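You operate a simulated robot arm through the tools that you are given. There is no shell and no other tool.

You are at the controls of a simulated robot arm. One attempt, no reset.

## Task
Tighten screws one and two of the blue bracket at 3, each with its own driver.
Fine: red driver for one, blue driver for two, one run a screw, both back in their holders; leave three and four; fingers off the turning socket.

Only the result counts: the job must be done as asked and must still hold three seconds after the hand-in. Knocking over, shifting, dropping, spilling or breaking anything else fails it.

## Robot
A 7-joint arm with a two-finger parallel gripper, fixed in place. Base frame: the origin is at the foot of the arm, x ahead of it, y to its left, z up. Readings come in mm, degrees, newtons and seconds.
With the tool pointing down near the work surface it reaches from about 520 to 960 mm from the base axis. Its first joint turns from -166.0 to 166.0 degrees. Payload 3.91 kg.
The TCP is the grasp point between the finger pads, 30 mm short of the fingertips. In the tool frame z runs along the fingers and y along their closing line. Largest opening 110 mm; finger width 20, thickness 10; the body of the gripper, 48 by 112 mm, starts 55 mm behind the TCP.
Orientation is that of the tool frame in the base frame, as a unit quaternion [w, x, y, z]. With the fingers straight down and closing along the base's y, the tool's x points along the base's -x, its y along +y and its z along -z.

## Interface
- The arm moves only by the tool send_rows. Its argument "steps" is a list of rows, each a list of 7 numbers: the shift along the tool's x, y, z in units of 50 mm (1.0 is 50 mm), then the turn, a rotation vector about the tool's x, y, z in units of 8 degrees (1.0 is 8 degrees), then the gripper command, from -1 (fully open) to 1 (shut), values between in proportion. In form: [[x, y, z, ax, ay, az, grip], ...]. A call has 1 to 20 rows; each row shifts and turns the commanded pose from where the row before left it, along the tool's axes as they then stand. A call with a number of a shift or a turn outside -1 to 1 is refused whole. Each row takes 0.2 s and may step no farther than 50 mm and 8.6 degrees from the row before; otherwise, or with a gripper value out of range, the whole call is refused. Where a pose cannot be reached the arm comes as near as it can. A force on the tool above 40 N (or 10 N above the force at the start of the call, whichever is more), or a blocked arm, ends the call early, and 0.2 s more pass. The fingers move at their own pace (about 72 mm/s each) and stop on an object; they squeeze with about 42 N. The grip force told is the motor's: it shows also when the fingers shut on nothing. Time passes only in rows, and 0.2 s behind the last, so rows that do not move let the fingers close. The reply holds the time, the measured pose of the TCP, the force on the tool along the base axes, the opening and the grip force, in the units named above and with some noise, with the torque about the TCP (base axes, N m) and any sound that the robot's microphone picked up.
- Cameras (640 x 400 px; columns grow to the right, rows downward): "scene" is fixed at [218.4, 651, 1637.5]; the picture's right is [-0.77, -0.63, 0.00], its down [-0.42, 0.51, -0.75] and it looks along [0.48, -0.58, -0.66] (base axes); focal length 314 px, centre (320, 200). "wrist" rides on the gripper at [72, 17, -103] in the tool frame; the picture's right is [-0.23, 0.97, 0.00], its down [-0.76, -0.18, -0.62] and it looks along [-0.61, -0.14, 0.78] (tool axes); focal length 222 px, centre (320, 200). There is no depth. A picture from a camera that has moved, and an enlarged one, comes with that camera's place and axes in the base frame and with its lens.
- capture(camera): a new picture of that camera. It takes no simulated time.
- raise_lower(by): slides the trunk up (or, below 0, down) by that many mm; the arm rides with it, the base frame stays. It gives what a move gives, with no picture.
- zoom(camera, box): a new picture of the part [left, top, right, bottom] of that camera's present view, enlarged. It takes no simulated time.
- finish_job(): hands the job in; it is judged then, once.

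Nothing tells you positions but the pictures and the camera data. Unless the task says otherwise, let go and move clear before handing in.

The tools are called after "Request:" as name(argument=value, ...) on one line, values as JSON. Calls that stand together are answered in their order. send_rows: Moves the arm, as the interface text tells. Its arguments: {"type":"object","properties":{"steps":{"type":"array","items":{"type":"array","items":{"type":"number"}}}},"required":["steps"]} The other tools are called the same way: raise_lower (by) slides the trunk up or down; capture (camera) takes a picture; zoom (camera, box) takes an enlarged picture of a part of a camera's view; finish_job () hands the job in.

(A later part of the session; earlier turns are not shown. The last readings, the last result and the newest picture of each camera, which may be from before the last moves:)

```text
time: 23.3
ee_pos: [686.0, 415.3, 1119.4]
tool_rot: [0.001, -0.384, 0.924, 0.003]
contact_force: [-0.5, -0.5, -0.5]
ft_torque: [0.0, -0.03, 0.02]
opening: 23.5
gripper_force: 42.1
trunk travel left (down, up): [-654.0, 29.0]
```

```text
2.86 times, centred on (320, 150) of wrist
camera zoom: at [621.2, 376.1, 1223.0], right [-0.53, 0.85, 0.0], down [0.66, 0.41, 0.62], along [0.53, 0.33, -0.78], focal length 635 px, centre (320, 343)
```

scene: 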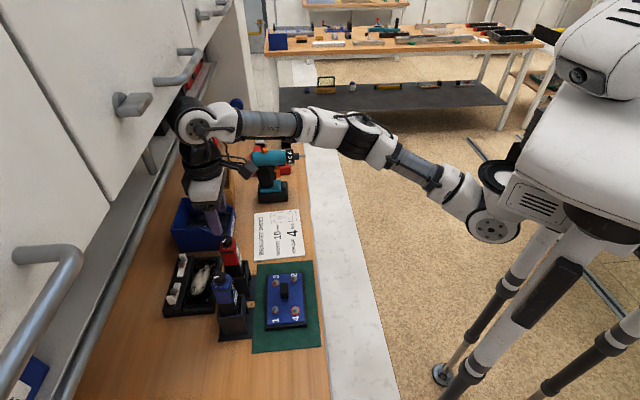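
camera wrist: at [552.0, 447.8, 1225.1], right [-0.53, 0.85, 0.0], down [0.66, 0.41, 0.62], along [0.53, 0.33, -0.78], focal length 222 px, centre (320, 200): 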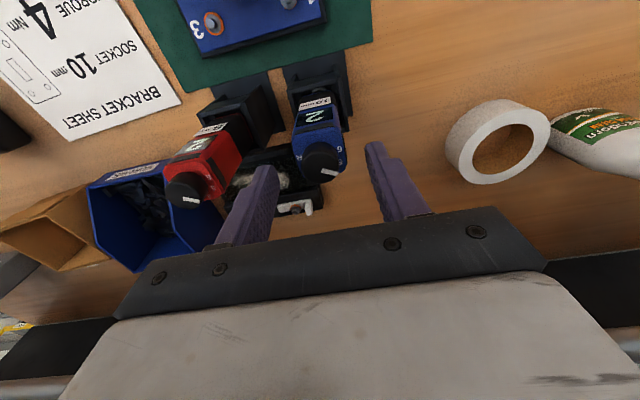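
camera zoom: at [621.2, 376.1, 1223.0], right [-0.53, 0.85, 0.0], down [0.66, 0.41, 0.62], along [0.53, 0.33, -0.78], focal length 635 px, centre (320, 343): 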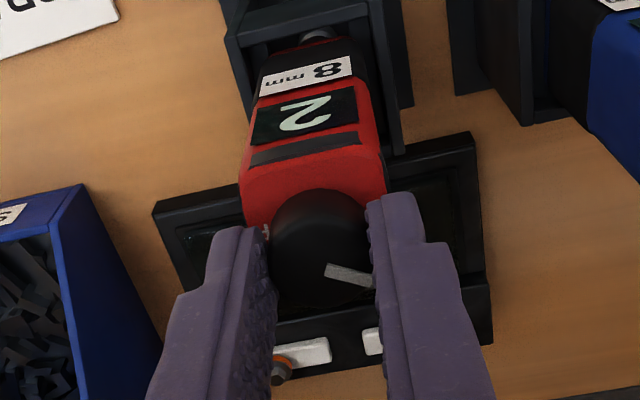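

Gripped on the red knob. I'll turn it clockwise by the same 40° or so and check the display.

Request:
send_rows(steps=[[0, 0, 0, 0, 0, 0.8, 0.7], [0, 0, 0, 0, 0, 0.8, 0.7], [0, 0, 0, 0, 0, 0.8, 0.7], [0, 0, 0, 0, 0, 0.8, 0.7], [0, 0, 0, 0, 0, 0.8, 0.7], [0, 0, 0, 0, 0, 0.9, 0.7], [0, 0, 0, 0, 0, 0, 0.7]])

Request:
zoom(camera="wrist", box=[240, 80, 400, 220])

Request:
zoom(camera="scene", box=[205, 220, 265, 270])

```text
time: 24.9
ee_pos: [686.2, 414.5, 1118.9]
tool_rot: [0.001, -0.05, 0.999, 0.002]
contact_force: [1.0, 5.7, 13.3]
ft_torque: [0.5, -0.14, -0.02]
opening: 23.5
gripper_force: 41.9
trunk travel left (down, up): [-654.0, 29.0]
```

```text
2.86 times, centred on (320, 150) of wrist
camera zoom: at [611.3, 424.4, 1223.3], right [0.13, 0.99, 0.01], down [0.77, -0.1, 0.62], along [0.62, -0.08, -0.78], focal length 635 px, centre (320, 343)
```

zoom: 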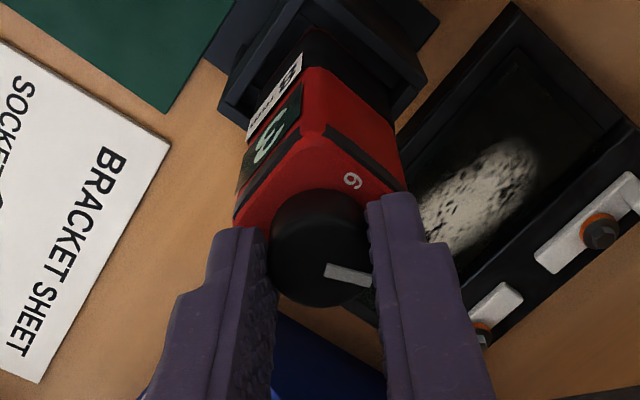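

```text
8.00 times, centred on (235, 245) of scene
camera zoom: at [218.4, 651.0, 1637.5], right [-0.77, -0.63, 0.0], down [-0.42, 0.51, -0.75], along [0.48, -0.58, -0.66], focal length 2512 px, centre (1000, -160)
```

zoom: 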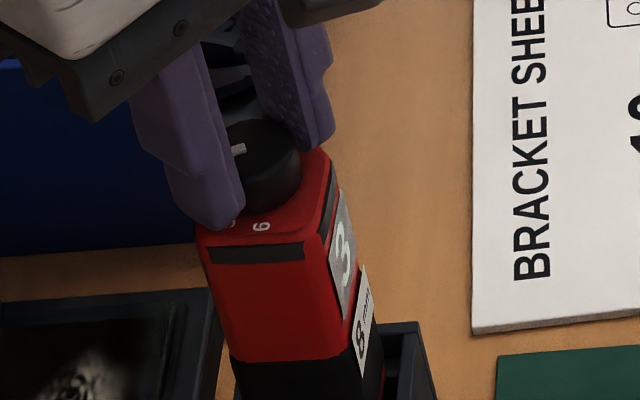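

Red reads 3, but there is a 13 N upward load on the tool. I'll check for contact before I release.

Request:
zoom(camera="scene", box=[130, 150, 290, 310])

Request:
capture(camera="wrist")

```text
2.50 times, centred on (210, 230) of scene
camera zoom: at [218.4, 651.0, 1637.5], right [-0.77, -0.63, 0.0], down [-0.42, 0.51, -0.75], along [0.48, -0.58, -0.66], focal length 785 px, centre (595, 125)
```

zoom: 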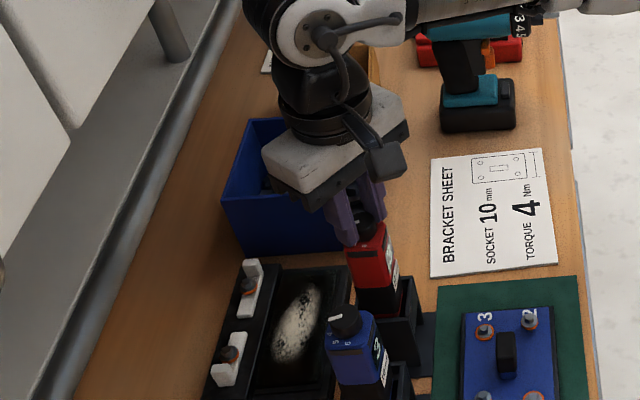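

```text
taken
camera wrist: at [611.3, 424.4, 1223.3], right [0.13, 0.99, 0.01], down [0.77, -0.1, 0.62], along [0.62, -0.08, -0.78], focal length 222 px, centre (320, 200)
```

wrist: 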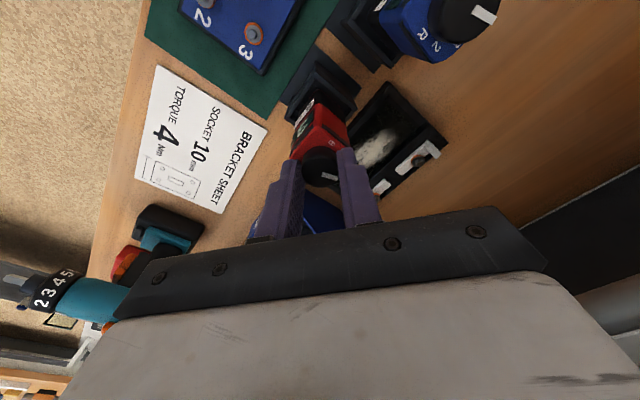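

No stray contact is visible; the driver just seems bound slightly in its holder. I'll release and rise.

Request:
send_rows(steps=[[0, 0, 0, 0, 0, 0, 0.4], [0, 0, 0, 0, 0, 0, -0.09], [0, 0, 0, 0, 0, 0, -0.09], [0, 0, -0.6, 0, 0, 0, -0.09], [0, 0, -0.8, 0, 0, 0, -0.09]])

Request:
zoom(camera="wrist", box=[240, 60, 400, 220])

Request:
zoom(camera="scene", box=[195, 220, 265, 320])

```text
time: 26.1
ee_pos: [685.1, 417.2, 1187.3]
tool_rot: [0.0, -0.05, 0.999, 0.003]
contact_force: [0.1, 1.5, -0.4]
ft_torque: [0.01, -0.02, 0.01]
opening: 60.3
gripper_force: 0.0
trunk travel left (down, up): [-654.0, 29.0]
```

```text
2.50 times, centred on (320, 140) of wrist
camera zoom: at [610.8, 425.7, 1292.2], right [0.13, 0.99, 0.01], down [0.78, -0.1, 0.62], along [0.62, -0.08, -0.78], focal length 555 px, centre (320, 350)
```

zoom: 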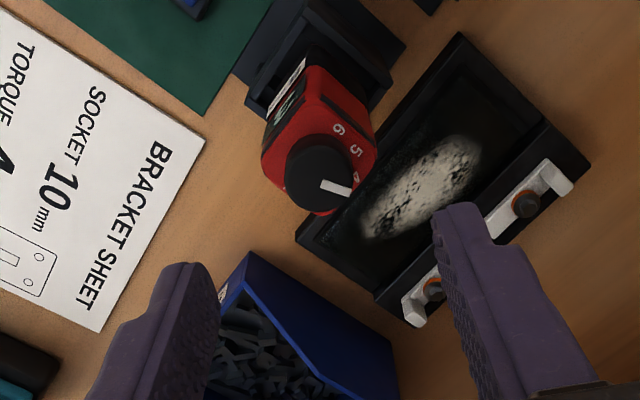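

```text
4.00 times, centred on (230, 270) of scene
camera zoom: at [218.4, 651.0, 1637.5], right [-0.77, -0.63, 0.0], down [-0.42, 0.51, -0.75], along [0.48, -0.58, -0.66], focal length 1256 px, centre (680, -80)
```

zoom: 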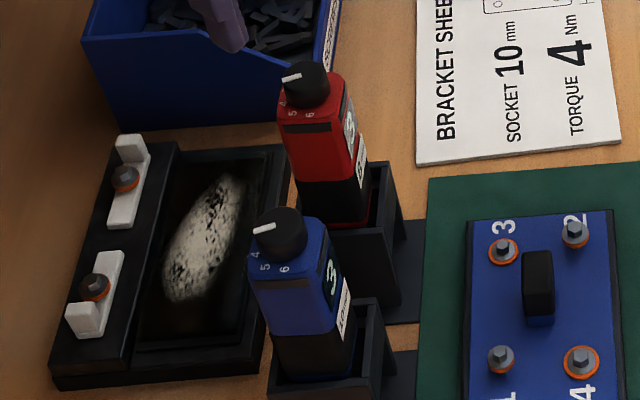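

Both displays read 3. Next I square the hand to the red driver again (yaw 45°) and look at how to grip its body.

Request:
send_rows(steps=[[0, 0, 0, 0, 0, -0.98, -0.09], [0, 0, 0, 0, 0, -0.98, -0.09], [0, 0, 0, 0, 0, -0.98, -0.09], [0, 0, 0, 0, 0, -0.98, -0.09], [0, 0, 0, 0, 0, -0.98, -0.09], [0, 0, 0, 0, 0, 0, -0.09]])

Request:
zoom(camera="wrist", box=[260, 60, 380, 160])

Request:
zoom(camera="scene", box=[205, 230, 265, 290])

Request:
zoom(camera="scene", box=[205, 265, 275, 345])

```text
time: 27.5
ee_pos: [687.3, 415.9, 1188.0]
tool_rot: [0.002, -0.382, 0.924, 0.003]
contact_force: [0.3, 0.1, -0.5]
ft_torque: [0.0, -0.01, -0.01]
opening: 59.9
gripper_force: 0.0
trunk travel left (down, up): [-654.0, 29.0]
```

```text
4.00 times, centred on (320, 110) of wrist
camera zoom: at [622.2, 375.6, 1291.7], right [-0.53, 0.85, 0.0], down [0.66, 0.41, 0.62], along [0.53, 0.33, -0.78], focal length 888 px, centre (320, 560)
```

zoom: 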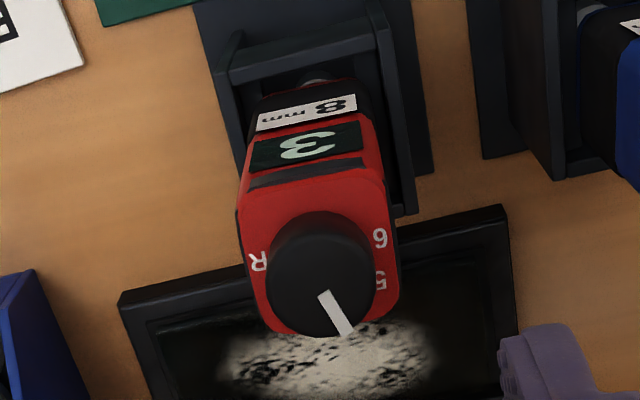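

```text
6.67 times, centred on (235, 260) of scene
camera zoom: at [218.4, 651.0, 1637.5], right [-0.77, -0.63, 0.0], down [-0.42, 0.51, -0.75], along [0.48, -0.58, -0.66], focal length 2093 px, centre (887, -200)
```

zoom: 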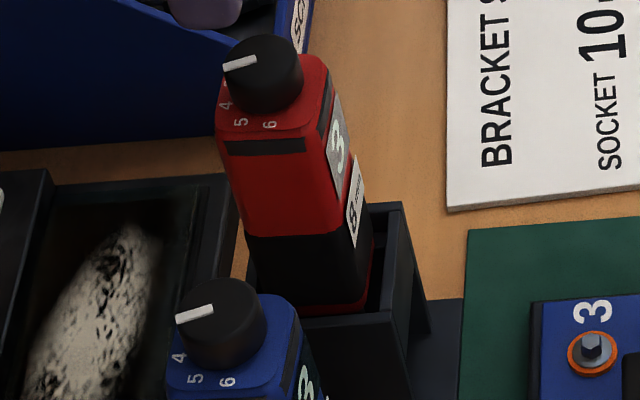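

```text
5.00 times, centred on (240, 305) of scene
camera zoom: at [218.4, 651.0, 1637.5], right [-0.77, -0.63, 0.0], down [-0.42, 0.51, -0.75], along [0.48, -0.58, -0.66], focal length 1570 px, centre (720, -325)
```

zoom: 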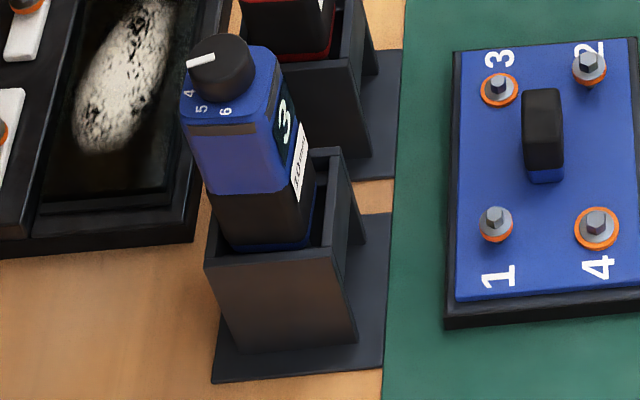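

The hand is centred over red, and the body (about 38 mm square) runs from z 987 to 1086. I'll lower so the pads straddle the body just below the dial.

Request:
send_rows(steps=[[0, 0.01, 0.9, 0, 0, 0, -0.09], [0, 0, 0.8, 0, 0, 0, -0.09], [0, 0, 0.5, 0, 0, 0, -0.09], [0, 0, 0.3, 0, 0, 0, -0.09], [0, 0, 0, 0, 0, 0, -0.09]])

Request:
capture(camera="wrist")

Request:
zoom(camera="scene", box=[175, 200, 275, 300])

```text
time: 28.7
ee_pos: [686.2, 416.8, 1064.4]
tool_rot: [0.001, -0.383, 0.924, 0.002]
contact_force: [0.3, -0.6, 0.1]
ft_torque: [0.0, -0.03, 0.01]
opening: 60.0
gripper_force: 0.1
trunk travel left (down, up): [-654.0, 29.0]
```

```text
taken
camera wrist: at [621.6, 376.4, 1167.8], right [-0.53, 0.85, 0.0], down [0.66, 0.41, 0.62], along [0.53, 0.33, -0.78], focal length 222 px, centre (320, 200)
```

wrist: 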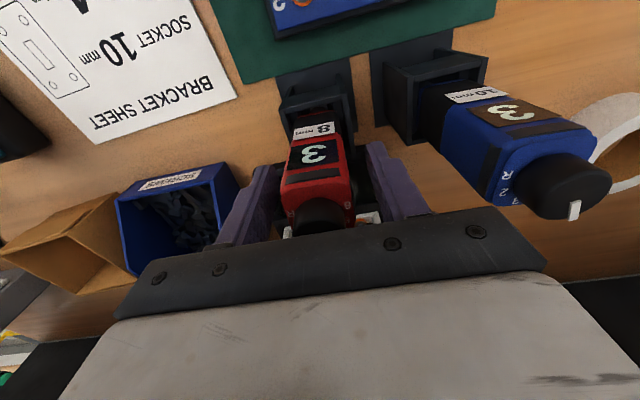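

```text
4.00 times, centred on (225, 250) of scene
camera zoom: at [218.4, 651.0, 1637.5], right [-0.77, -0.63, 0.0], down [-0.42, 0.51, -0.75], along [0.48, -0.58, -0.66], focal length 1256 px, centre (700, 0)
```

zoom: 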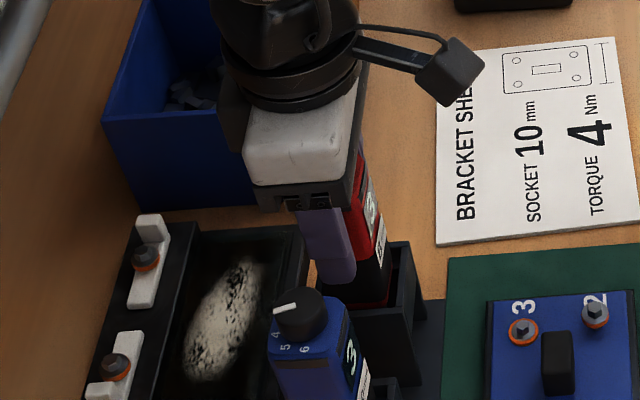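

The pads straddle the red body with clearance all round. I'll close and listen for any sound.

Request:
send_rows(steps=[[0, 0, 0, 0, 0, 0, 0.15], [0, 0, 0, 0, 0, 0, 0.3], [0, 0, 0, 0, 0, 0, 0.5], [0, 0, 0, 0, 0, 0, 0.6]])

Request:
zoom(camera="wrist", box=[240, 80, 400, 240])

```text
time: 29.7
ee_pos: [685.3, 416.5, 1064.4]
tool_rot: [0.0, -0.383, 0.924, 0.002]
contact_force: [2.0, -2.6, -0.3]
ft_torque: [-0.22, -0.27, -0.09]
opening: 36.2
gripper_force: 42.0
trunk travel left (down, up): [-654.0, 29.0]
```

```text
2.50 times, centred on (320, 160) of wrist
camera zoom: at [621.9, 376.1, 1168.1], right [-0.53, 0.85, 0.0], down [0.66, 0.41, 0.62], along [0.53, 0.33, -0.78], focal length 555 px, centre (320, 300)
```

zoom: 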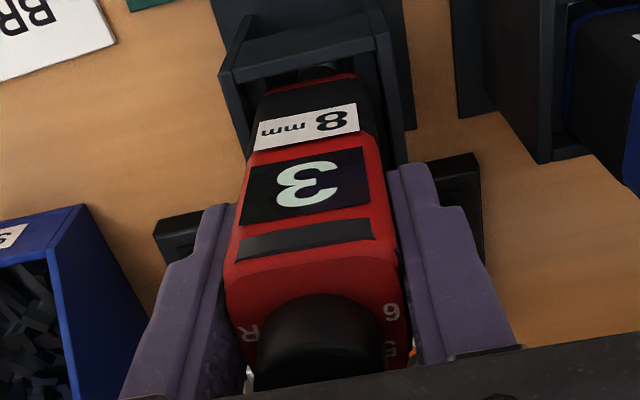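

Gripped at 36.2 mm with no sound and the display still at 3. I'll lift straight up in small steps and watch the force.

Request:
send_rows(steps=[[0, 0, -0.2, 0, 0, 0, 0.6], [0, 0, -0.3, 0, 0, 0, 0.6], [0, 0, 0, 0, 0, 0, 0.6]])

Request:
zoom(camera="scene", box=[175, 200, 275, 300])

```text
time: 30.5
ee_pos: [686.0, 416.5, 1087.9]
tool_rot: [0.0, -0.382, 0.924, 0.002]
contact_force: [-0.1, 0.1, -4.9]
ft_torque: [-0.01, 0.02, -0.02]
opening: 36.2
gripper_force: 42.0
trunk travel left (down, up): [-654.0, 29.0]
```

```text
4.00 times, centred on (225, 250) of scene
camera zoom: at [218.4, 651.0, 1637.5], right [-0.77, -0.63, 0.0], down [-0.42, 0.51, -0.75], along [0.48, -0.58, -0.66], focal length 1256 px, centre (700, 0)
```

zoom: 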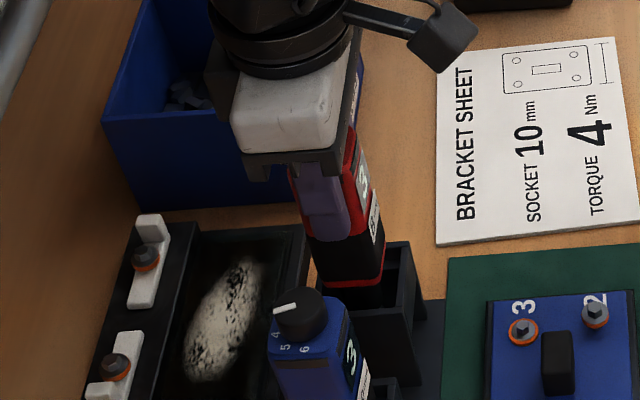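

It lifts freely (about 0.5 kg). I'll continue up until the socket is clear of the holder.

Request:
send_rows(steps=[[0, 0, -0.5, 0, 0, 0, 0.6], [0, 0, -0.6, 0, 0, 0, 0.6], [0, 0, -0.6, 0, 0, 0, 0.6], [0, 0, 0, 0, 0, 0, 0.6]])

Request:
capture(camera="wrist")

Request:
zoom(camera="scene", box=[175, 190, 285, 300])

```text
time: 31.5
ee_pos: [686.2, 417.1, 1174.3]
tool_rot: [0.0, -0.383, 0.924, 0.003]
contact_force: [0.4, 0.0, -4.4]
ft_torque: [0.0, 0.02, -0.01]
opening: 36.1
gripper_force: 41.9
trunk travel left (down, up): [-654.0, 29.0]
```

```text
taken
camera wrist: at [622.4, 377.0, 1276.9], right [-0.53, 0.85, 0.0], down [0.67, 0.41, 0.62], along [0.53, 0.33, -0.78], focal length 222 px, centre (320, 200)
```

wrist: 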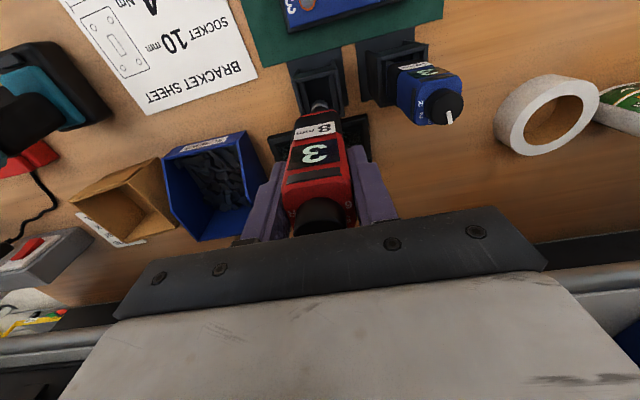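

```text
3.64 times, centred on (230, 245) of scene
camera zoom: at [218.4, 651.0, 1637.5], right [-0.77, -0.63, 0.0], down [-0.42, 0.51, -0.75], along [0.48, -0.58, -0.66], focal length 1142 px, centre (647, 36)
```

zoom: 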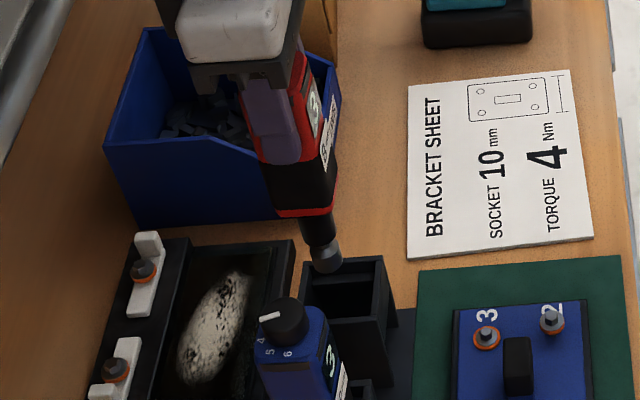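

The red driver is out, its socket bottom at about z 1009 and clear of the holder. I'll carry it level to above screw 1.

Request:
send_rows(steps=[[0.478, 0.4475, 0, 0, 0, 0, 0.6], [0.478, 0.4475, 0, 0, 0, 0, 0.6], [0.478, 0.4475, 0, 0, 0, 0, 0.6], [0.478, 0.4475, 0, 0, 0, 0, 0.6], [0, 0, 0, 0, 0, 0, 0.6]])

Request:
capture(camera="wrist")

Request:
zoom(camera="wrist", box=[270, 40, 370, 140])

Request:
zoom(camera="scene", box=[220, 220, 330, 330])

```text
time: 32.7
ee_pos: [555.7, 413.1, 1172.9]
tool_rot: [0.001, -0.383, 0.924, 0.002]
contact_force: [-0.3, -0.4, -3.8]
ft_torque: [-0.03, 0.01, 0.04]
opening: 36.1
gripper_force: 42.2
trunk travel left (down, up): [-654.0, 29.0]
```

```text
taken
camera wrist: at [492.3, 373.7, 1276.5], right [-0.53, 0.85, 0.0], down [0.66, 0.41, 0.62], along [0.53, 0.33, -0.78], focal length 222 px, centre (320, 200)
```

wrist: 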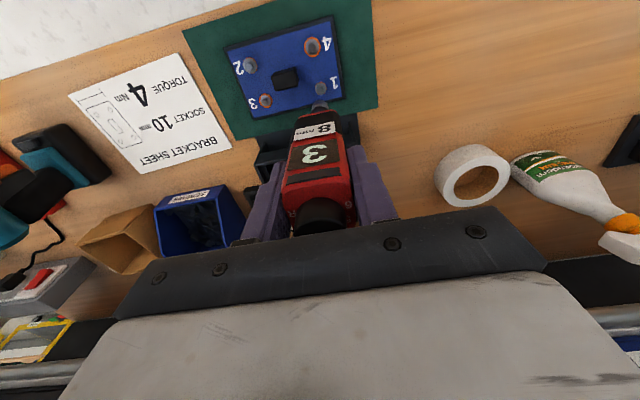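

```text
4.00 times, centred on (320, 90) of wrist
camera zoom: at [492.3, 373.7, 1276.5], right [-0.53, 0.85, 0.0], down [0.66, 0.41, 0.62], along [0.53, 0.33, -0.78], focal length 888 px, centre (320, 640)
```

zoom: 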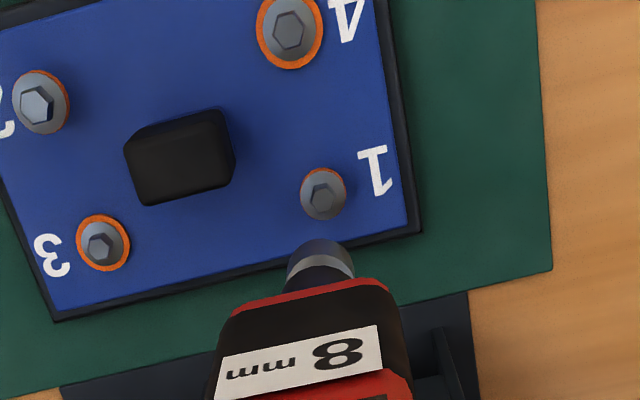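

```text
3.64 times, centred on (275, 275) of scene
camera zoom: at [218.4, 651.0, 1637.5], right [-0.77, -0.63, 0.0], down [-0.42, 0.51, -0.75], along [0.48, -0.58, -0.66], focal length 1142 px, centre (484, -73)
```

zoom: 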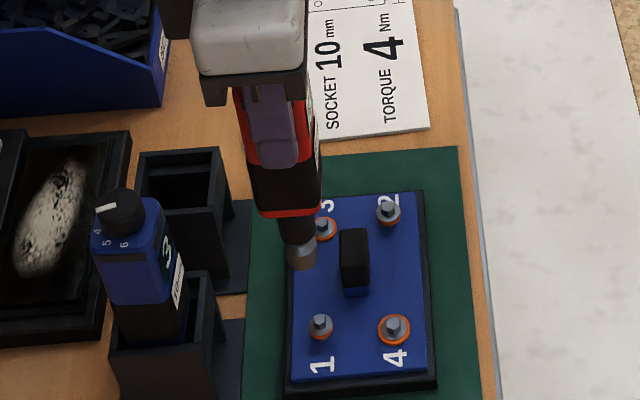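

In the wrist view the socket and screw 1 line up left to right; the scene view shows about 3 mm to go toward the bench front. I'll zoom in to measure more finely.

Request:
zoom(camera="scene", box=[285, 270, 325, 325])

Request:
zoom(camera="scene", box=[290, 275, 330, 325])

Request:
zoom(camera="wrist", box=[300, 70, 340, 120])

```text
7.27 times, centred on (305, 298) of scene
camera zoom: at [218.4, 651.0, 1637.5], right [-0.77, -0.63, 0.0], down [-0.42, 0.51, -0.75], along [0.48, -0.58, -0.66], focal length 2284 px, centre (429, -509)
```

zoom: 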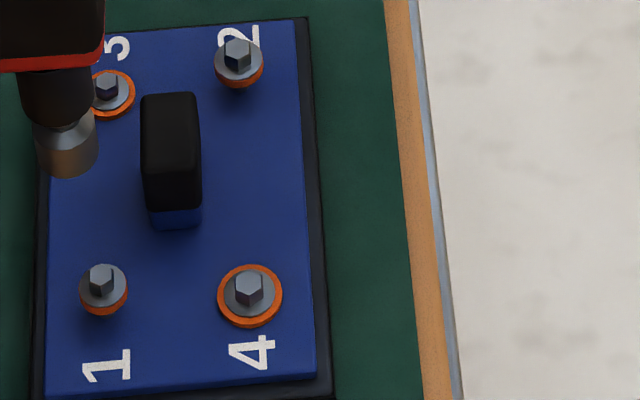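

```text
8.00 times, centred on (310, 300) of scene
camera zoom: at [218.4, 651.0, 1637.5], right [-0.77, -0.63, 0.0], down [-0.42, 0.51, -0.75], along [0.48, -0.58, -0.66], focal length 2512 px, centre (400, -600)
```

zoom: 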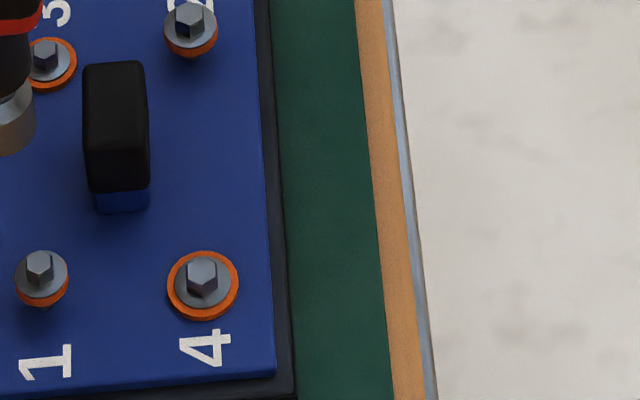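

```text
8.00 times, centred on (320, 95) of wrist
camera zoom: at [492.3, 373.7, 1276.5], right [-0.53, 0.85, 0.0], down [0.66, 0.41, 0.62], along [0.53, 0.33, -0.78], focal length 1777 px, centre (320, 1040)
```

zoom: 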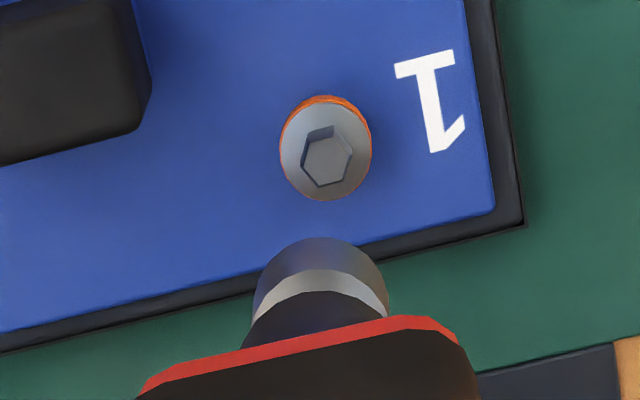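

Measured: socket axis near (559, 415, 1007) and screw 1 head near (554.6, 413.4, 943). I'll shift about 4 mm and lower to just above the head, then measure again.

Request:
send_rows(steps=[[0.074, 0.04, 0, 0, 0, 0, 0.6], [0, 0, 0.4, 0, 0, 0, 0.6], [0, 0, 0.4, 0, 0, 0, 0.6], [0, 0, 0, 0, 0, 0, 0.6]])

Request:
zoom(camera="scene", box=[250, 280, 310, 330])

Request:
zoom(camera="wrist", box=[300, 70, 340, 120])

```text
time: 33.7
ee_pos: [552.1, 412.4, 1132.1]
tool_rot: [0.002, -0.382, 0.924, 0.002]
contact_force: [-0.3, -0.1, -4.3]
ft_torque: [-0.01, -0.02, 0.05]
opening: 35.9
gripper_force: 42.5
trunk travel left (down, up): [-654.0, 29.0]
```

```text
8.00 times, centred on (280, 305) of scene
camera zoom: at [218.4, 651.0, 1637.5], right [-0.77, -0.63, 0.0], down [-0.42, 0.51, -0.75], along [0.48, -0.58, -0.66], focal length 2512 px, centre (640, -640)
```

zoom: 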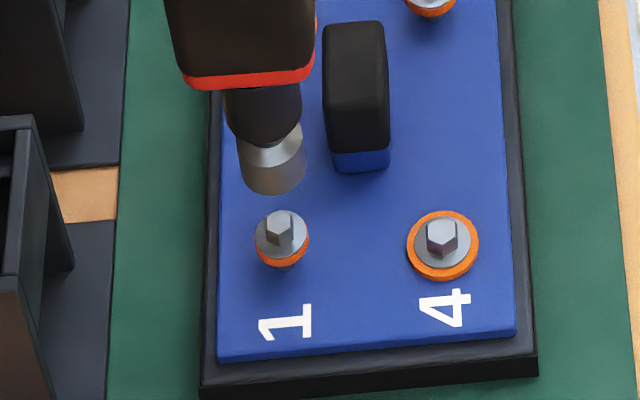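

```text
8.00 times, centred on (320, 95) of wrist
camera zoom: at [488.4, 370.8, 1235.4], right [-0.53, 0.85, 0.0], down [0.66, 0.41, 0.62], along [0.53, 0.33, -0.78], focal length 1777 px, centre (320, 1040)
```

zoom: 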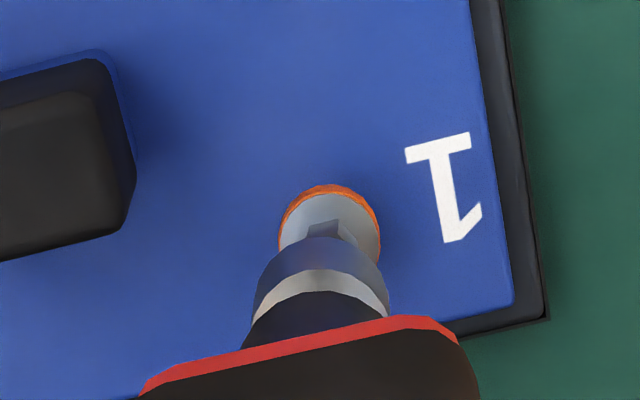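

Nearly aligned: about 1.2 mm left in the wrist view's right direction. I'll correct it and lower another 16 mm.

Request:
send_rows(steps=[[-0.014, 0.021, 0, 0, 0, 0, 0.6], [0, 0, 0.32, 0, 0, 0, 0.6], [0, 0, 0, 0, 0, 0, 0.6]])

Request:
zoom(camera="scene", box=[260, 290, 300, 325])

Request:
zoom(camera="wrist", box=[300, 80, 340, 120])

```text
time: 34.5
ee_pos: [550.4, 413.2, 1115.7]
tool_rot: [0.0, -0.383, 0.924, 0.002]
contact_force: [-0.2, -0.7, -4.9]
ft_torque: [0.0, 0.0, -0.04]
opening: 35.7
gripper_force: 42.3
trunk travel left (down, up): [-654.0, 29.0]
```

```text
11.43 times, centred on (280, 308) of scene
camera zoom: at [218.4, 651.0, 1637.5], right [-0.77, -0.63, 0.0], down [-0.42, 0.51, -0.75], along [0.48, -0.58, -0.66], focal length 3588 px, centre (777, -1029)
```

zoom: 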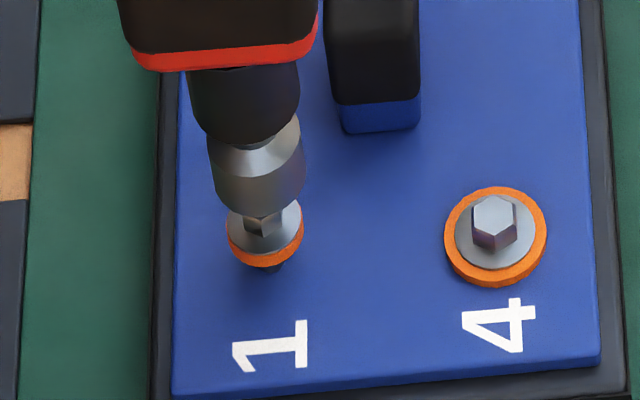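

```text
10.00 times, centred on (320, 100) of wrist
camera zoom: at [486.9, 372.8, 1219.6], right [-0.53, 0.85, 0.0], down [0.66, 0.41, 0.62], along [0.53, 0.33, -0.78], focal length 2221 px, centre (320, 1200)
```

zoom: 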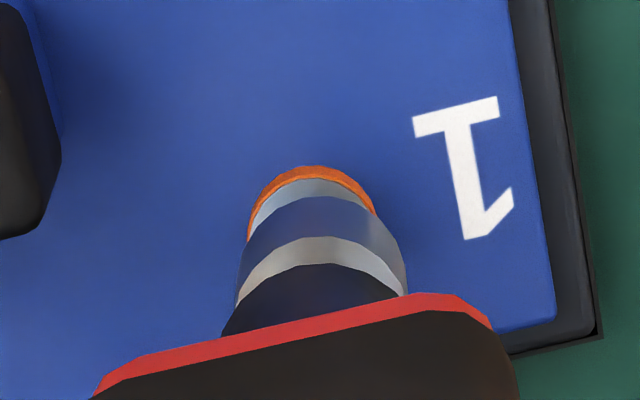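

Request:
send_rows(steps=[[0.008, -0.018, 0, 0, 0, 0, 0.6], [0, 0, 0.04, 0, 0, 0, 0.6], [0, 0, 0, 0, 0, 0, 0.6]])

Request:
zoom(camera="scene", box=[260, 290, 300, 325])

Request:
zoom(camera="wrist", box=[300, 80, 340, 120])

```text
time: 35.3
ee_pos: [550.4, 411.6, 1115.3]
tool_rot: [0.001, -0.382, 0.924, 0.002]
contact_force: [-0.4, 0.0, -4.7]
ft_torque: [-0.01, 0.01, 0.0]
opening: 35.7
gripper_force: 42.2
trunk travel left (down, up): [-654.0, 29.0]
```

```text
11.43 times, centred on (280, 308) of scene
camera zoom: at [218.4, 651.0, 1637.5], right [-0.77, -0.63, 0.0], down [-0.42, 0.51, -0.75], along [0.48, -0.58, -0.66], focal length 3588 px, centre (777, -1029)
```

zoom: 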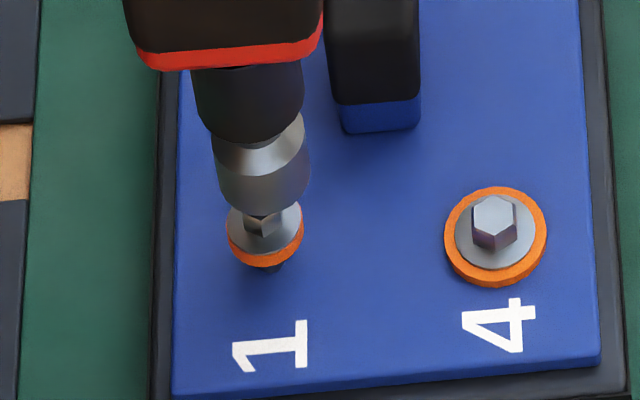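

```text
10.00 times, centred on (320, 100) of wrist
camera zoom: at [487.2, 371.4, 1217.9], right [-0.53, 0.85, 0.0], down [0.66, 0.41, 0.62], along [0.53, 0.33, -0.78], focal length 2221 px, centre (320, 1200)
```

zoom: 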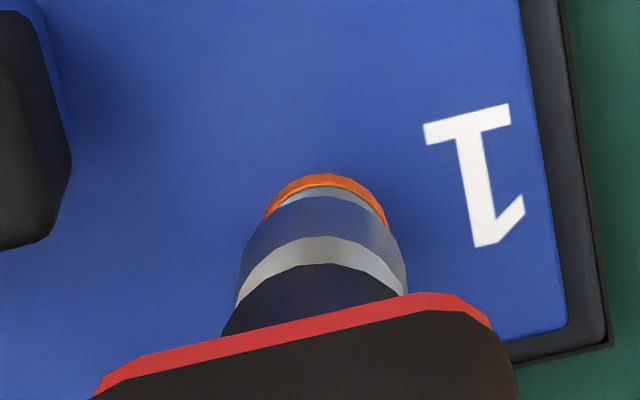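

Request:
send_rows(steps=[[-0.012, 0.007, 0, 0, 0, 0, 0.6], [0, 0, 0.05, 0, 0, 0, 0.6], [0, 0, 0, 0, 0, 0, 0.6]])

Request:
zoom(camera="scene", box=[260, 290, 300, 325])

Request:
zoom(camera="wrist", box=[300, 80, 340, 120])

```text
time: 36.1
ee_pos: [550.4, 411.5, 1113.7]
tool_rot: [0.0, -0.382, 0.924, 0.002]
contact_force: [-0.2, 0.0, -4.9]
ft_torque: [0.01, 0.02, 0.02]
opening: 35.7
gripper_force: 42.0
trunk travel left (down, up): [-654.0, 29.0]
```

```text
11.43 times, centred on (280, 308) of scene
camera zoom: at [218.4, 651.0, 1637.5], right [-0.77, -0.63, 0.0], down [-0.42, 0.51, -0.75], along [0.48, -0.58, -0.66], focal length 3588 px, centre (777, -1029)
```

zoom: 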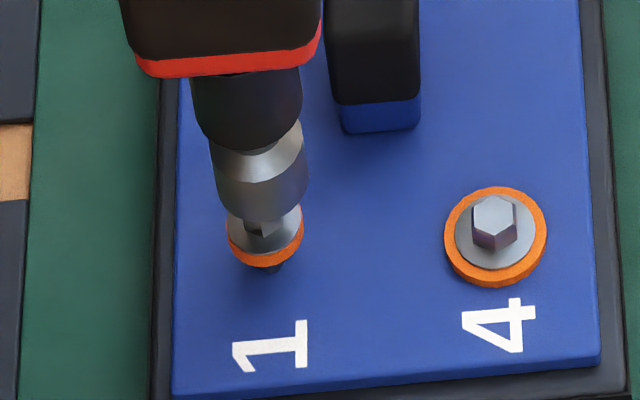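

```text
10.00 times, centred on (320, 100) of wrist
camera zoom: at [487.4, 372.0, 1216.1], right [-0.53, 0.85, 0.0], down [0.66, 0.41, 0.62], along [0.53, 0.33, -0.78], focal length 2221 px, centre (320, 1200)
```

zoom: 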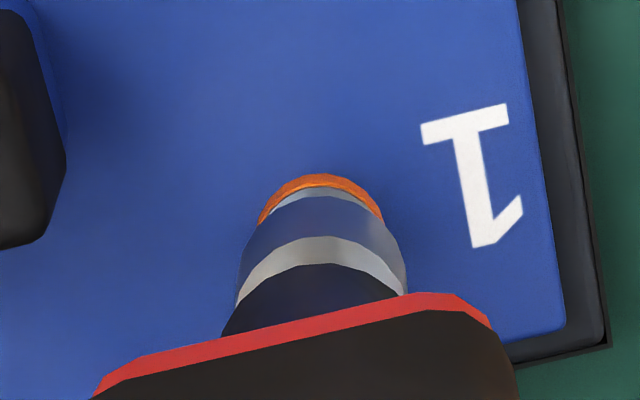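

The socket is aligned with the screw 1 head in both views. I'll lower gently onto it and watch for force and sound.

Request:
send_rows(steps=[[0, 0, 0.04, 0, 0, 0, 0.6], [0, 0, 0.04, 0, 0, 0, 0.6], [0, 0, 0.04, 0, 0, 0, 0.6]])

Request:
zoom(camera="scene", box=[260, 290, 300, 325])

```text
time: 36.9
ee_pos: [553.3, 413.3, 1106.6]
tool_rot: [0.0, -0.383, 0.924, 0.003]
contact_force: [0.4, 0.0, -4.3]
ft_torque: [0.02, -0.01, -0.01]
opening: 35.6
gripper_force: 41.8
trunk travel left (down, up): [-654.0, 29.0]
```

```text
11.43 times, centred on (280, 308) of scene
camera zoom: at [218.4, 651.0, 1637.5], right [-0.77, -0.63, 0.0], down [-0.42, 0.51, -0.75], along [0.48, -0.58, -0.66], focal length 3588 px, centre (777, -1029)
```

zoom: 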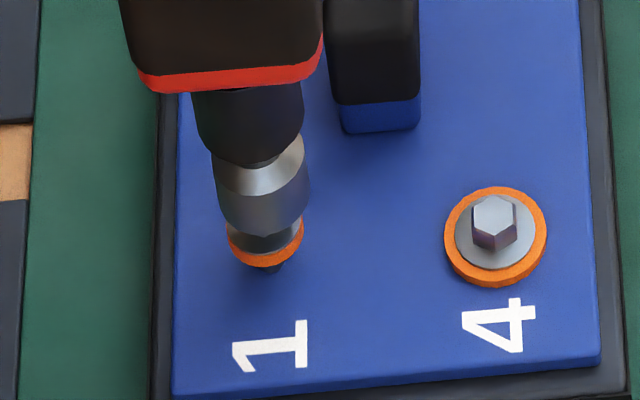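

Request:
send_rows(steps=[[0, 0, 0.03, 0, 0, 0, 0.6], [0, 0, 0.03, 0, 0, 0, 0.6]])

Request:
zoom(camera="scene", box=[260, 290, 300, 325])

Request:
zoom(camera="wrist", box=[300, 80, 340, 120])

```text
time: 37.5
ee_pos: [552.7, 411.9, 1103.3]
tool_rot: [0.001, -0.383, 0.924, 0.001]
contact_force: [-0.1, 0.7, -4.6]
ft_torque: [-0.04, 0.02, 0.02]
opening: 36.0
gripper_force: 42.1
trunk travel left (down, up): [-654.0, 29.0]
```

```text
11.43 times, centred on (280, 308) of scene
camera zoom: at [218.4, 651.0, 1637.5], right [-0.77, -0.63, 0.0], down [-0.42, 0.51, -0.75], along [0.48, -0.58, -0.66], focal length 3588 px, centre (777, -1029)
```

zoom: 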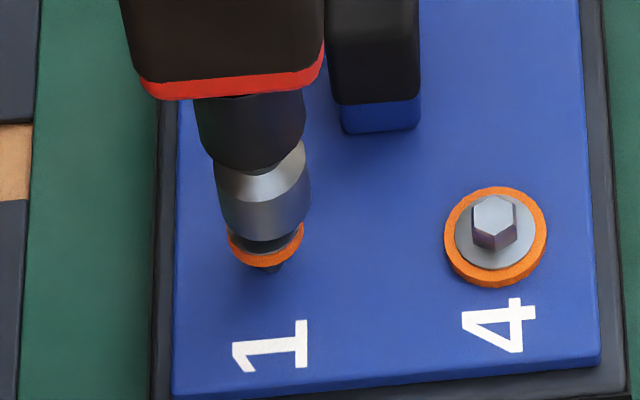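

```text
10.00 times, centred on (320, 100) of wrist
camera zoom: at [488.2, 371.5, 1206.7], right [-0.53, 0.85, 0.0], down [0.66, 0.41, 0.62], along [0.53, 0.33, -0.78], focal length 2221 px, centre (320, 1200)
```

zoom: 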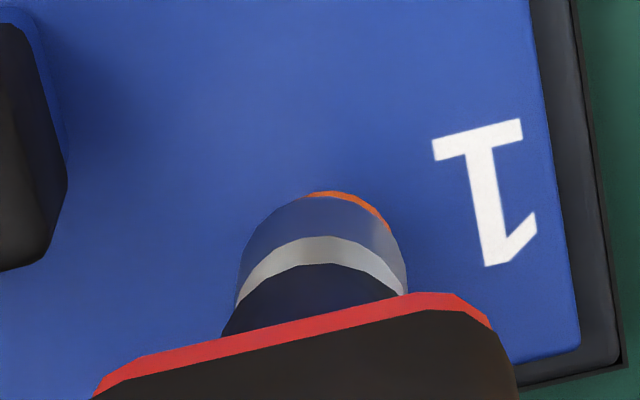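

Request:
send_rows(steps=[[0, 0.014, 0, 0, 0, 0, 0.6], [0, 0, 0.03, 0, 0, 0, 0.6], [0, 0, 0.03, 0, 0, 0, 0.6]])

Request:
zoom(camera="scene", box=[260, 290, 300, 325])

Request:
zoom(camera="wrist", box=[300, 80, 340, 120])

```text
time: 38.3
ee_pos: [551.1, 412.2, 1100.4]
tool_rot: [-0.001, -0.382, 0.924, 0.002]
contact_force: [0.4, 0.1, -5.2]
ft_torque: [0.03, -0.02, 0.0]
opening: 35.8
gripper_force: 41.7
trunk travel left (down, up): [-654.0, 29.0]
```

```text
11.43 times, centred on (280, 308) of scene
camera zoom: at [218.4, 651.0, 1637.5], right [-0.77, -0.63, 0.0], down [-0.42, 0.51, -0.75], along [0.48, -0.58, -0.66], focal length 3588 px, centre (777, -1029)
```

zoom: 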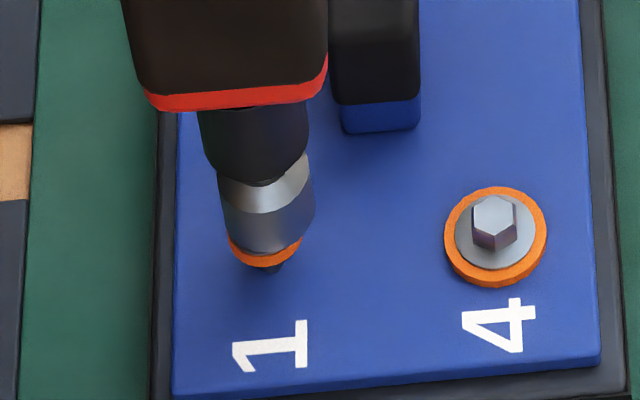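

```text
10.00 times, centred on (320, 100) of wrist
camera zoom: at [487.2, 371.8, 1203.8], right [-0.53, 0.85, 0.0], down [0.66, 0.41, 0.62], along [0.53, 0.33, -0.78], focal length 2221 px, centre (320, 1200)
```

zoom: 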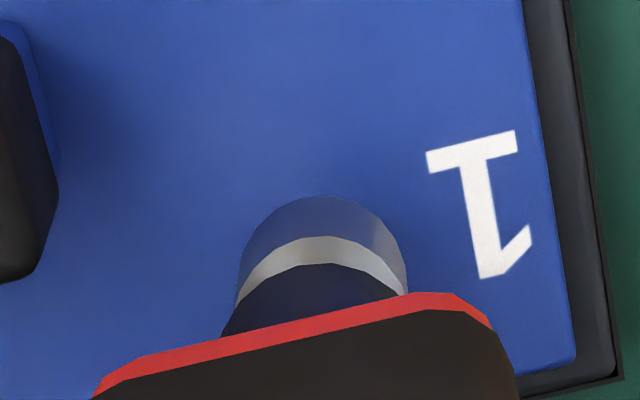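

Request:
send_rows(steps=[[-0.014, 0, 0, 0, 0, 0, 0.6], [0, 0, 0.02, 0, 0, 0, 0.6], [0, 0, 0.02, 0, 0, 0, 0.6]])

Request:
zoom(camera="scene", box=[260, 290, 300, 325])

```text
time: 39.1
ee_pos: [552.3, 413.4, 1098.4]
tool_rot: [0.001, -0.384, 0.923, 0.001]
contact_force: [-0.9, 1.3, -0.2]
ft_torque: [0.05, 0.03, 0.01]
opening: 35.9
gripper_force: 42.1
trunk travel left (down, up): [-654.0, 29.0]
```

```text
11.43 times, centred on (280, 308) of scene
camera zoom: at [218.4, 651.0, 1637.5], right [-0.77, -0.63, 0.0], down [-0.42, 0.51, -0.75], along [0.48, -0.58, -0.66], focal length 3588 px, centre (777, -1029)
```

zoom: 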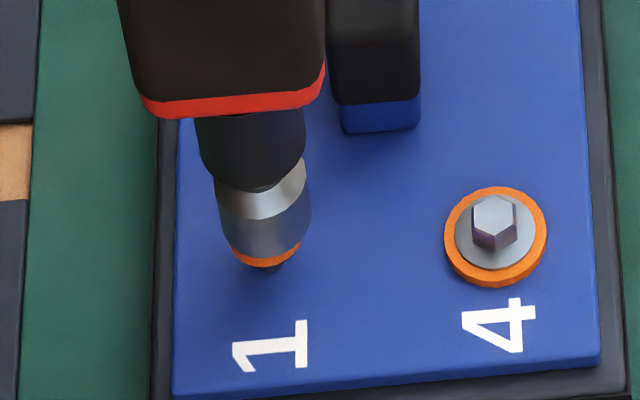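

First contact: about 4 N upward. I'll press a bit more and listen for the motor.

Request:
send_rows(steps=[[0, 0, 0.02, 0, 0, 0, 0.6], [0, 0, 0, 0, 0, 0, 0.6]])

Request:
zoom(camera="scene", box=[260, 290, 300, 325])

```text
time: 39.7
ee_pos: [551.9, 412.5, 1097.9]
tool_rot: [0.001, -0.383, 0.924, 0.003]
contact_force: [0.9, 1.2, 0.2]
ft_torque: [0.16, -0.16, 0.01]
opening: 35.7
gripper_force: 42.0
trunk travel left (down, up): [-654.0, 29.0]
```

```text
11.43 times, centred on (280, 308) of scene
camera zoom: at [218.4, 651.0, 1637.5], right [-0.77, -0.63, 0.0], down [-0.42, 0.51, -0.75], along [0.48, -0.58, -0.66], focal length 3588 px, centre (777, -1029)
```

zoom: 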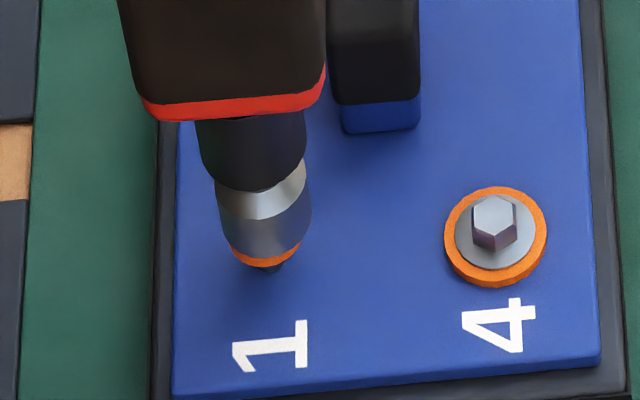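

Request:
send_rows(steps=[[0, 0, 0.03, 0, 0, 0, 0.6], [0, 0, 0, 0, 0, 0, 0.6]])

Request:
zoom(camera="scene", box=[260, 290, 300, 325])

```text
time: 40.3
ee_pos: [550.7, 413.9, 1095.4]
tool_rot: [0.001, -0.383, 0.924, 0.002]
contact_force: [2.5, 0.7, 1.4]
ft_torque: [0.22, -0.34, 0.0]
opening: 35.6
gripper_force: 42.0
trunk travel left (down, up): [-654.0, 29.0]
```

```text
11.43 times, centred on (280, 308) of scene
camera zoom: at [218.4, 651.0, 1637.5], right [-0.77, -0.63, 0.0], down [-0.42, 0.51, -0.75], along [0.48, -0.58, -0.66], focal length 3588 px, centre (777, -1029)
```

zoom: 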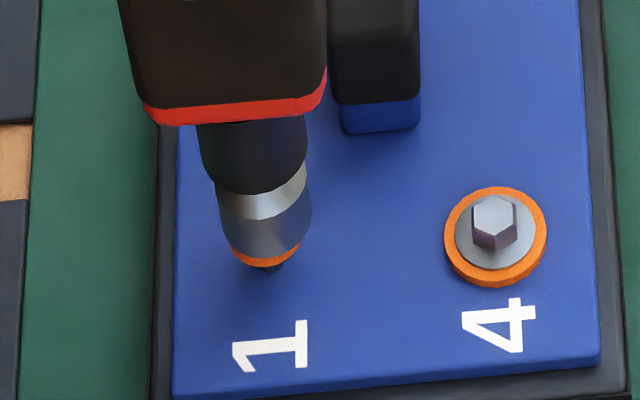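

The nose is spring-loaded and compressing at about 6 N, with no motor yet. I'll press further.

Request:
send_rows(steps=[[-0.01, 0, 0.03, 0, 0, 0, 0.6], [0, 0, 0, 0, 0, 0, 0.6]])

Request:
zoom(camera="scene", box=[260, 290, 300, 325])

```text
time: 40.9
ee_pos: [551.1, 412.7, 1094.9]
tool_rot: [0.0, -0.383, 0.924, 0.001]
contact_force: [-2.0, -0.3, 0.0]
ft_torque: [-0.03, 0.28, 0.02]
opening: 35.9
gripper_force: 41.9
trunk travel left (down, up): [-654.0, 29.0]
```

```text
11.43 times, centred on (280, 308) of scene
camera zoom: at [218.4, 651.0, 1637.5], right [-0.77, -0.63, 0.0], down [-0.42, 0.51, -0.75], along [0.48, -0.58, -0.66], focal length 3588 px, centre (777, -1029)
```

zoom: 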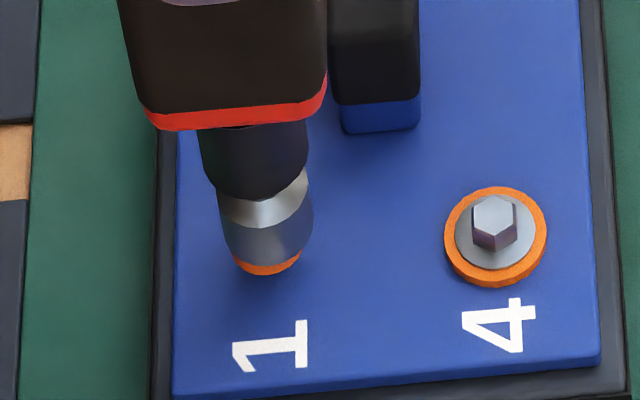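

The screw head now looks lower than before, so it may be turning in. I'll follow it down gently.

Request:
send_rows(steps=[[0, 0, 0.02, 0, 0, 0, 0.6], [0, 0, 0, 0, 0, 0, 0.6], [0, 0, 0, 0, 0, 0, 0.6]])

Request:
zoom(camera="scene", box=[260, 290, 300, 325])

Request:
zoom(camera="wrist", box=[240, 60, 400, 240])

```text
time: 41.7
ee_pos: [551.3, 413.1, 1092.0]
tool_rot: [0.0, -0.382, 0.924, 0.002]
contact_force: [-1.7, 0.1, 1.9]
ft_torque: [-0.02, 0.21, -0.02]
opening: 35.8
gripper_force: 42.3
trunk travel left (down, up): [-654.0, 29.0]
```

```text
11.43 times, centred on (280, 308) of scene
camera zoom: at [218.4, 651.0, 1637.5], right [-0.77, -0.63, 0.0], down [-0.42, 0.51, -0.75], along [0.48, -0.58, -0.66], focal length 3588 px, centre (777, -1029)
```

zoom: 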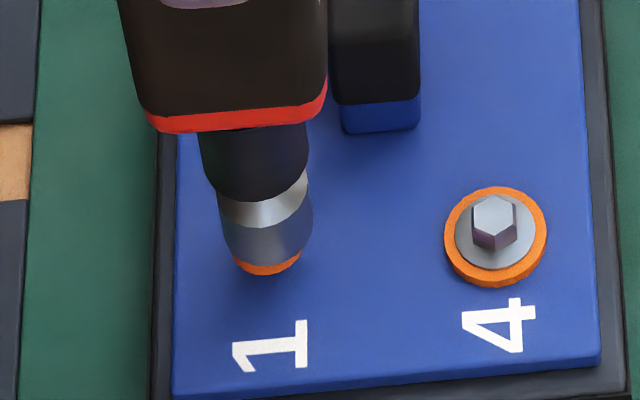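

```text
2.22 times, centred on (320, 150) of wrist
camera zoom: at [487.5, 372.3, 1196.5], right [-0.53, 0.85, 0.0], down [0.66, 0.41, 0.62], along [0.53, 0.33, -0.78], focal length 494 px, centre (320, 311)
```

zoom: 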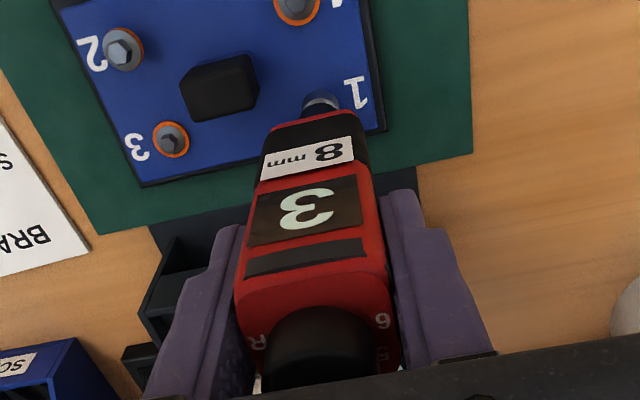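

Request:
send_rows(steps=[[0, 0, 0.03, 0, 0, 0, 0.6], [0, 0, 0, 0, 0, 0, 0.6]])

Request:
zoom(camera="scene", box=[260, 290, 300, 325])

```text
time: 42.3
ee_pos: [551.7, 414.3, 1091.9]
tool_rot: [0.001, -0.383, 0.924, 0.003]
contact_force: [-2.6, -0.9, 2.5]
ft_torque: [-0.16, 0.33, 0.0]
opening: 35.8
gripper_force: 42.1
trunk travel left (down, up): [-654.0, 29.0]
```

```text
11.43 times, centred on (280, 308) of scene
camera zoom: at [218.4, 651.0, 1637.5], right [-0.77, -0.63, 0.0], down [-0.42, 0.51, -0.75], along [0.48, -0.58, -0.66], focal length 3588 px, centre (777, -1029)
```

zoom: 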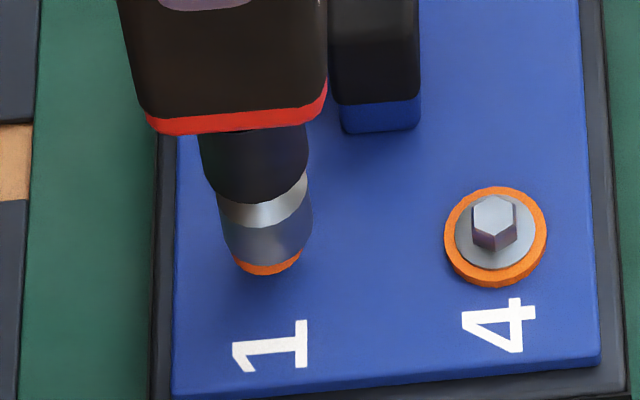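

Request:
send_rows(steps=[[0.006, 0, 0.03, 0, 0, 0, 0.6], [0, 0, 0.03, 0, 0, 0, 0.6], [0, 0, 0, 0, 0, 0, 0.6]])

Request:
zoom(camera="scene", box=[260, 290, 300, 325])

```text
time: 43.1
ee_pos: [552.5, 413.4, 1088.7]
tool_rot: [0.001, -0.383, 0.924, 0.001]
contact_force: [-0.7, 0.0, 0.5]
ft_torque: [0.08, -0.02, -0.01]
opening: 35.9
gripper_force: 41.4
trunk travel left (down, up): [-654.0, 29.0]
```

```text
11.43 times, centred on (280, 308) of scene
camera zoom: at [218.4, 651.0, 1637.5], right [-0.77, -0.63, 0.0], down [-0.42, 0.51, -0.75], along [0.48, -0.58, -0.66], focal length 3588 px, centre (777, -1029)
```

zoom: 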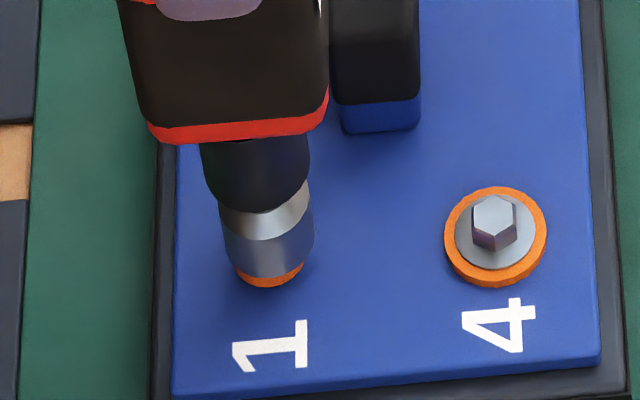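

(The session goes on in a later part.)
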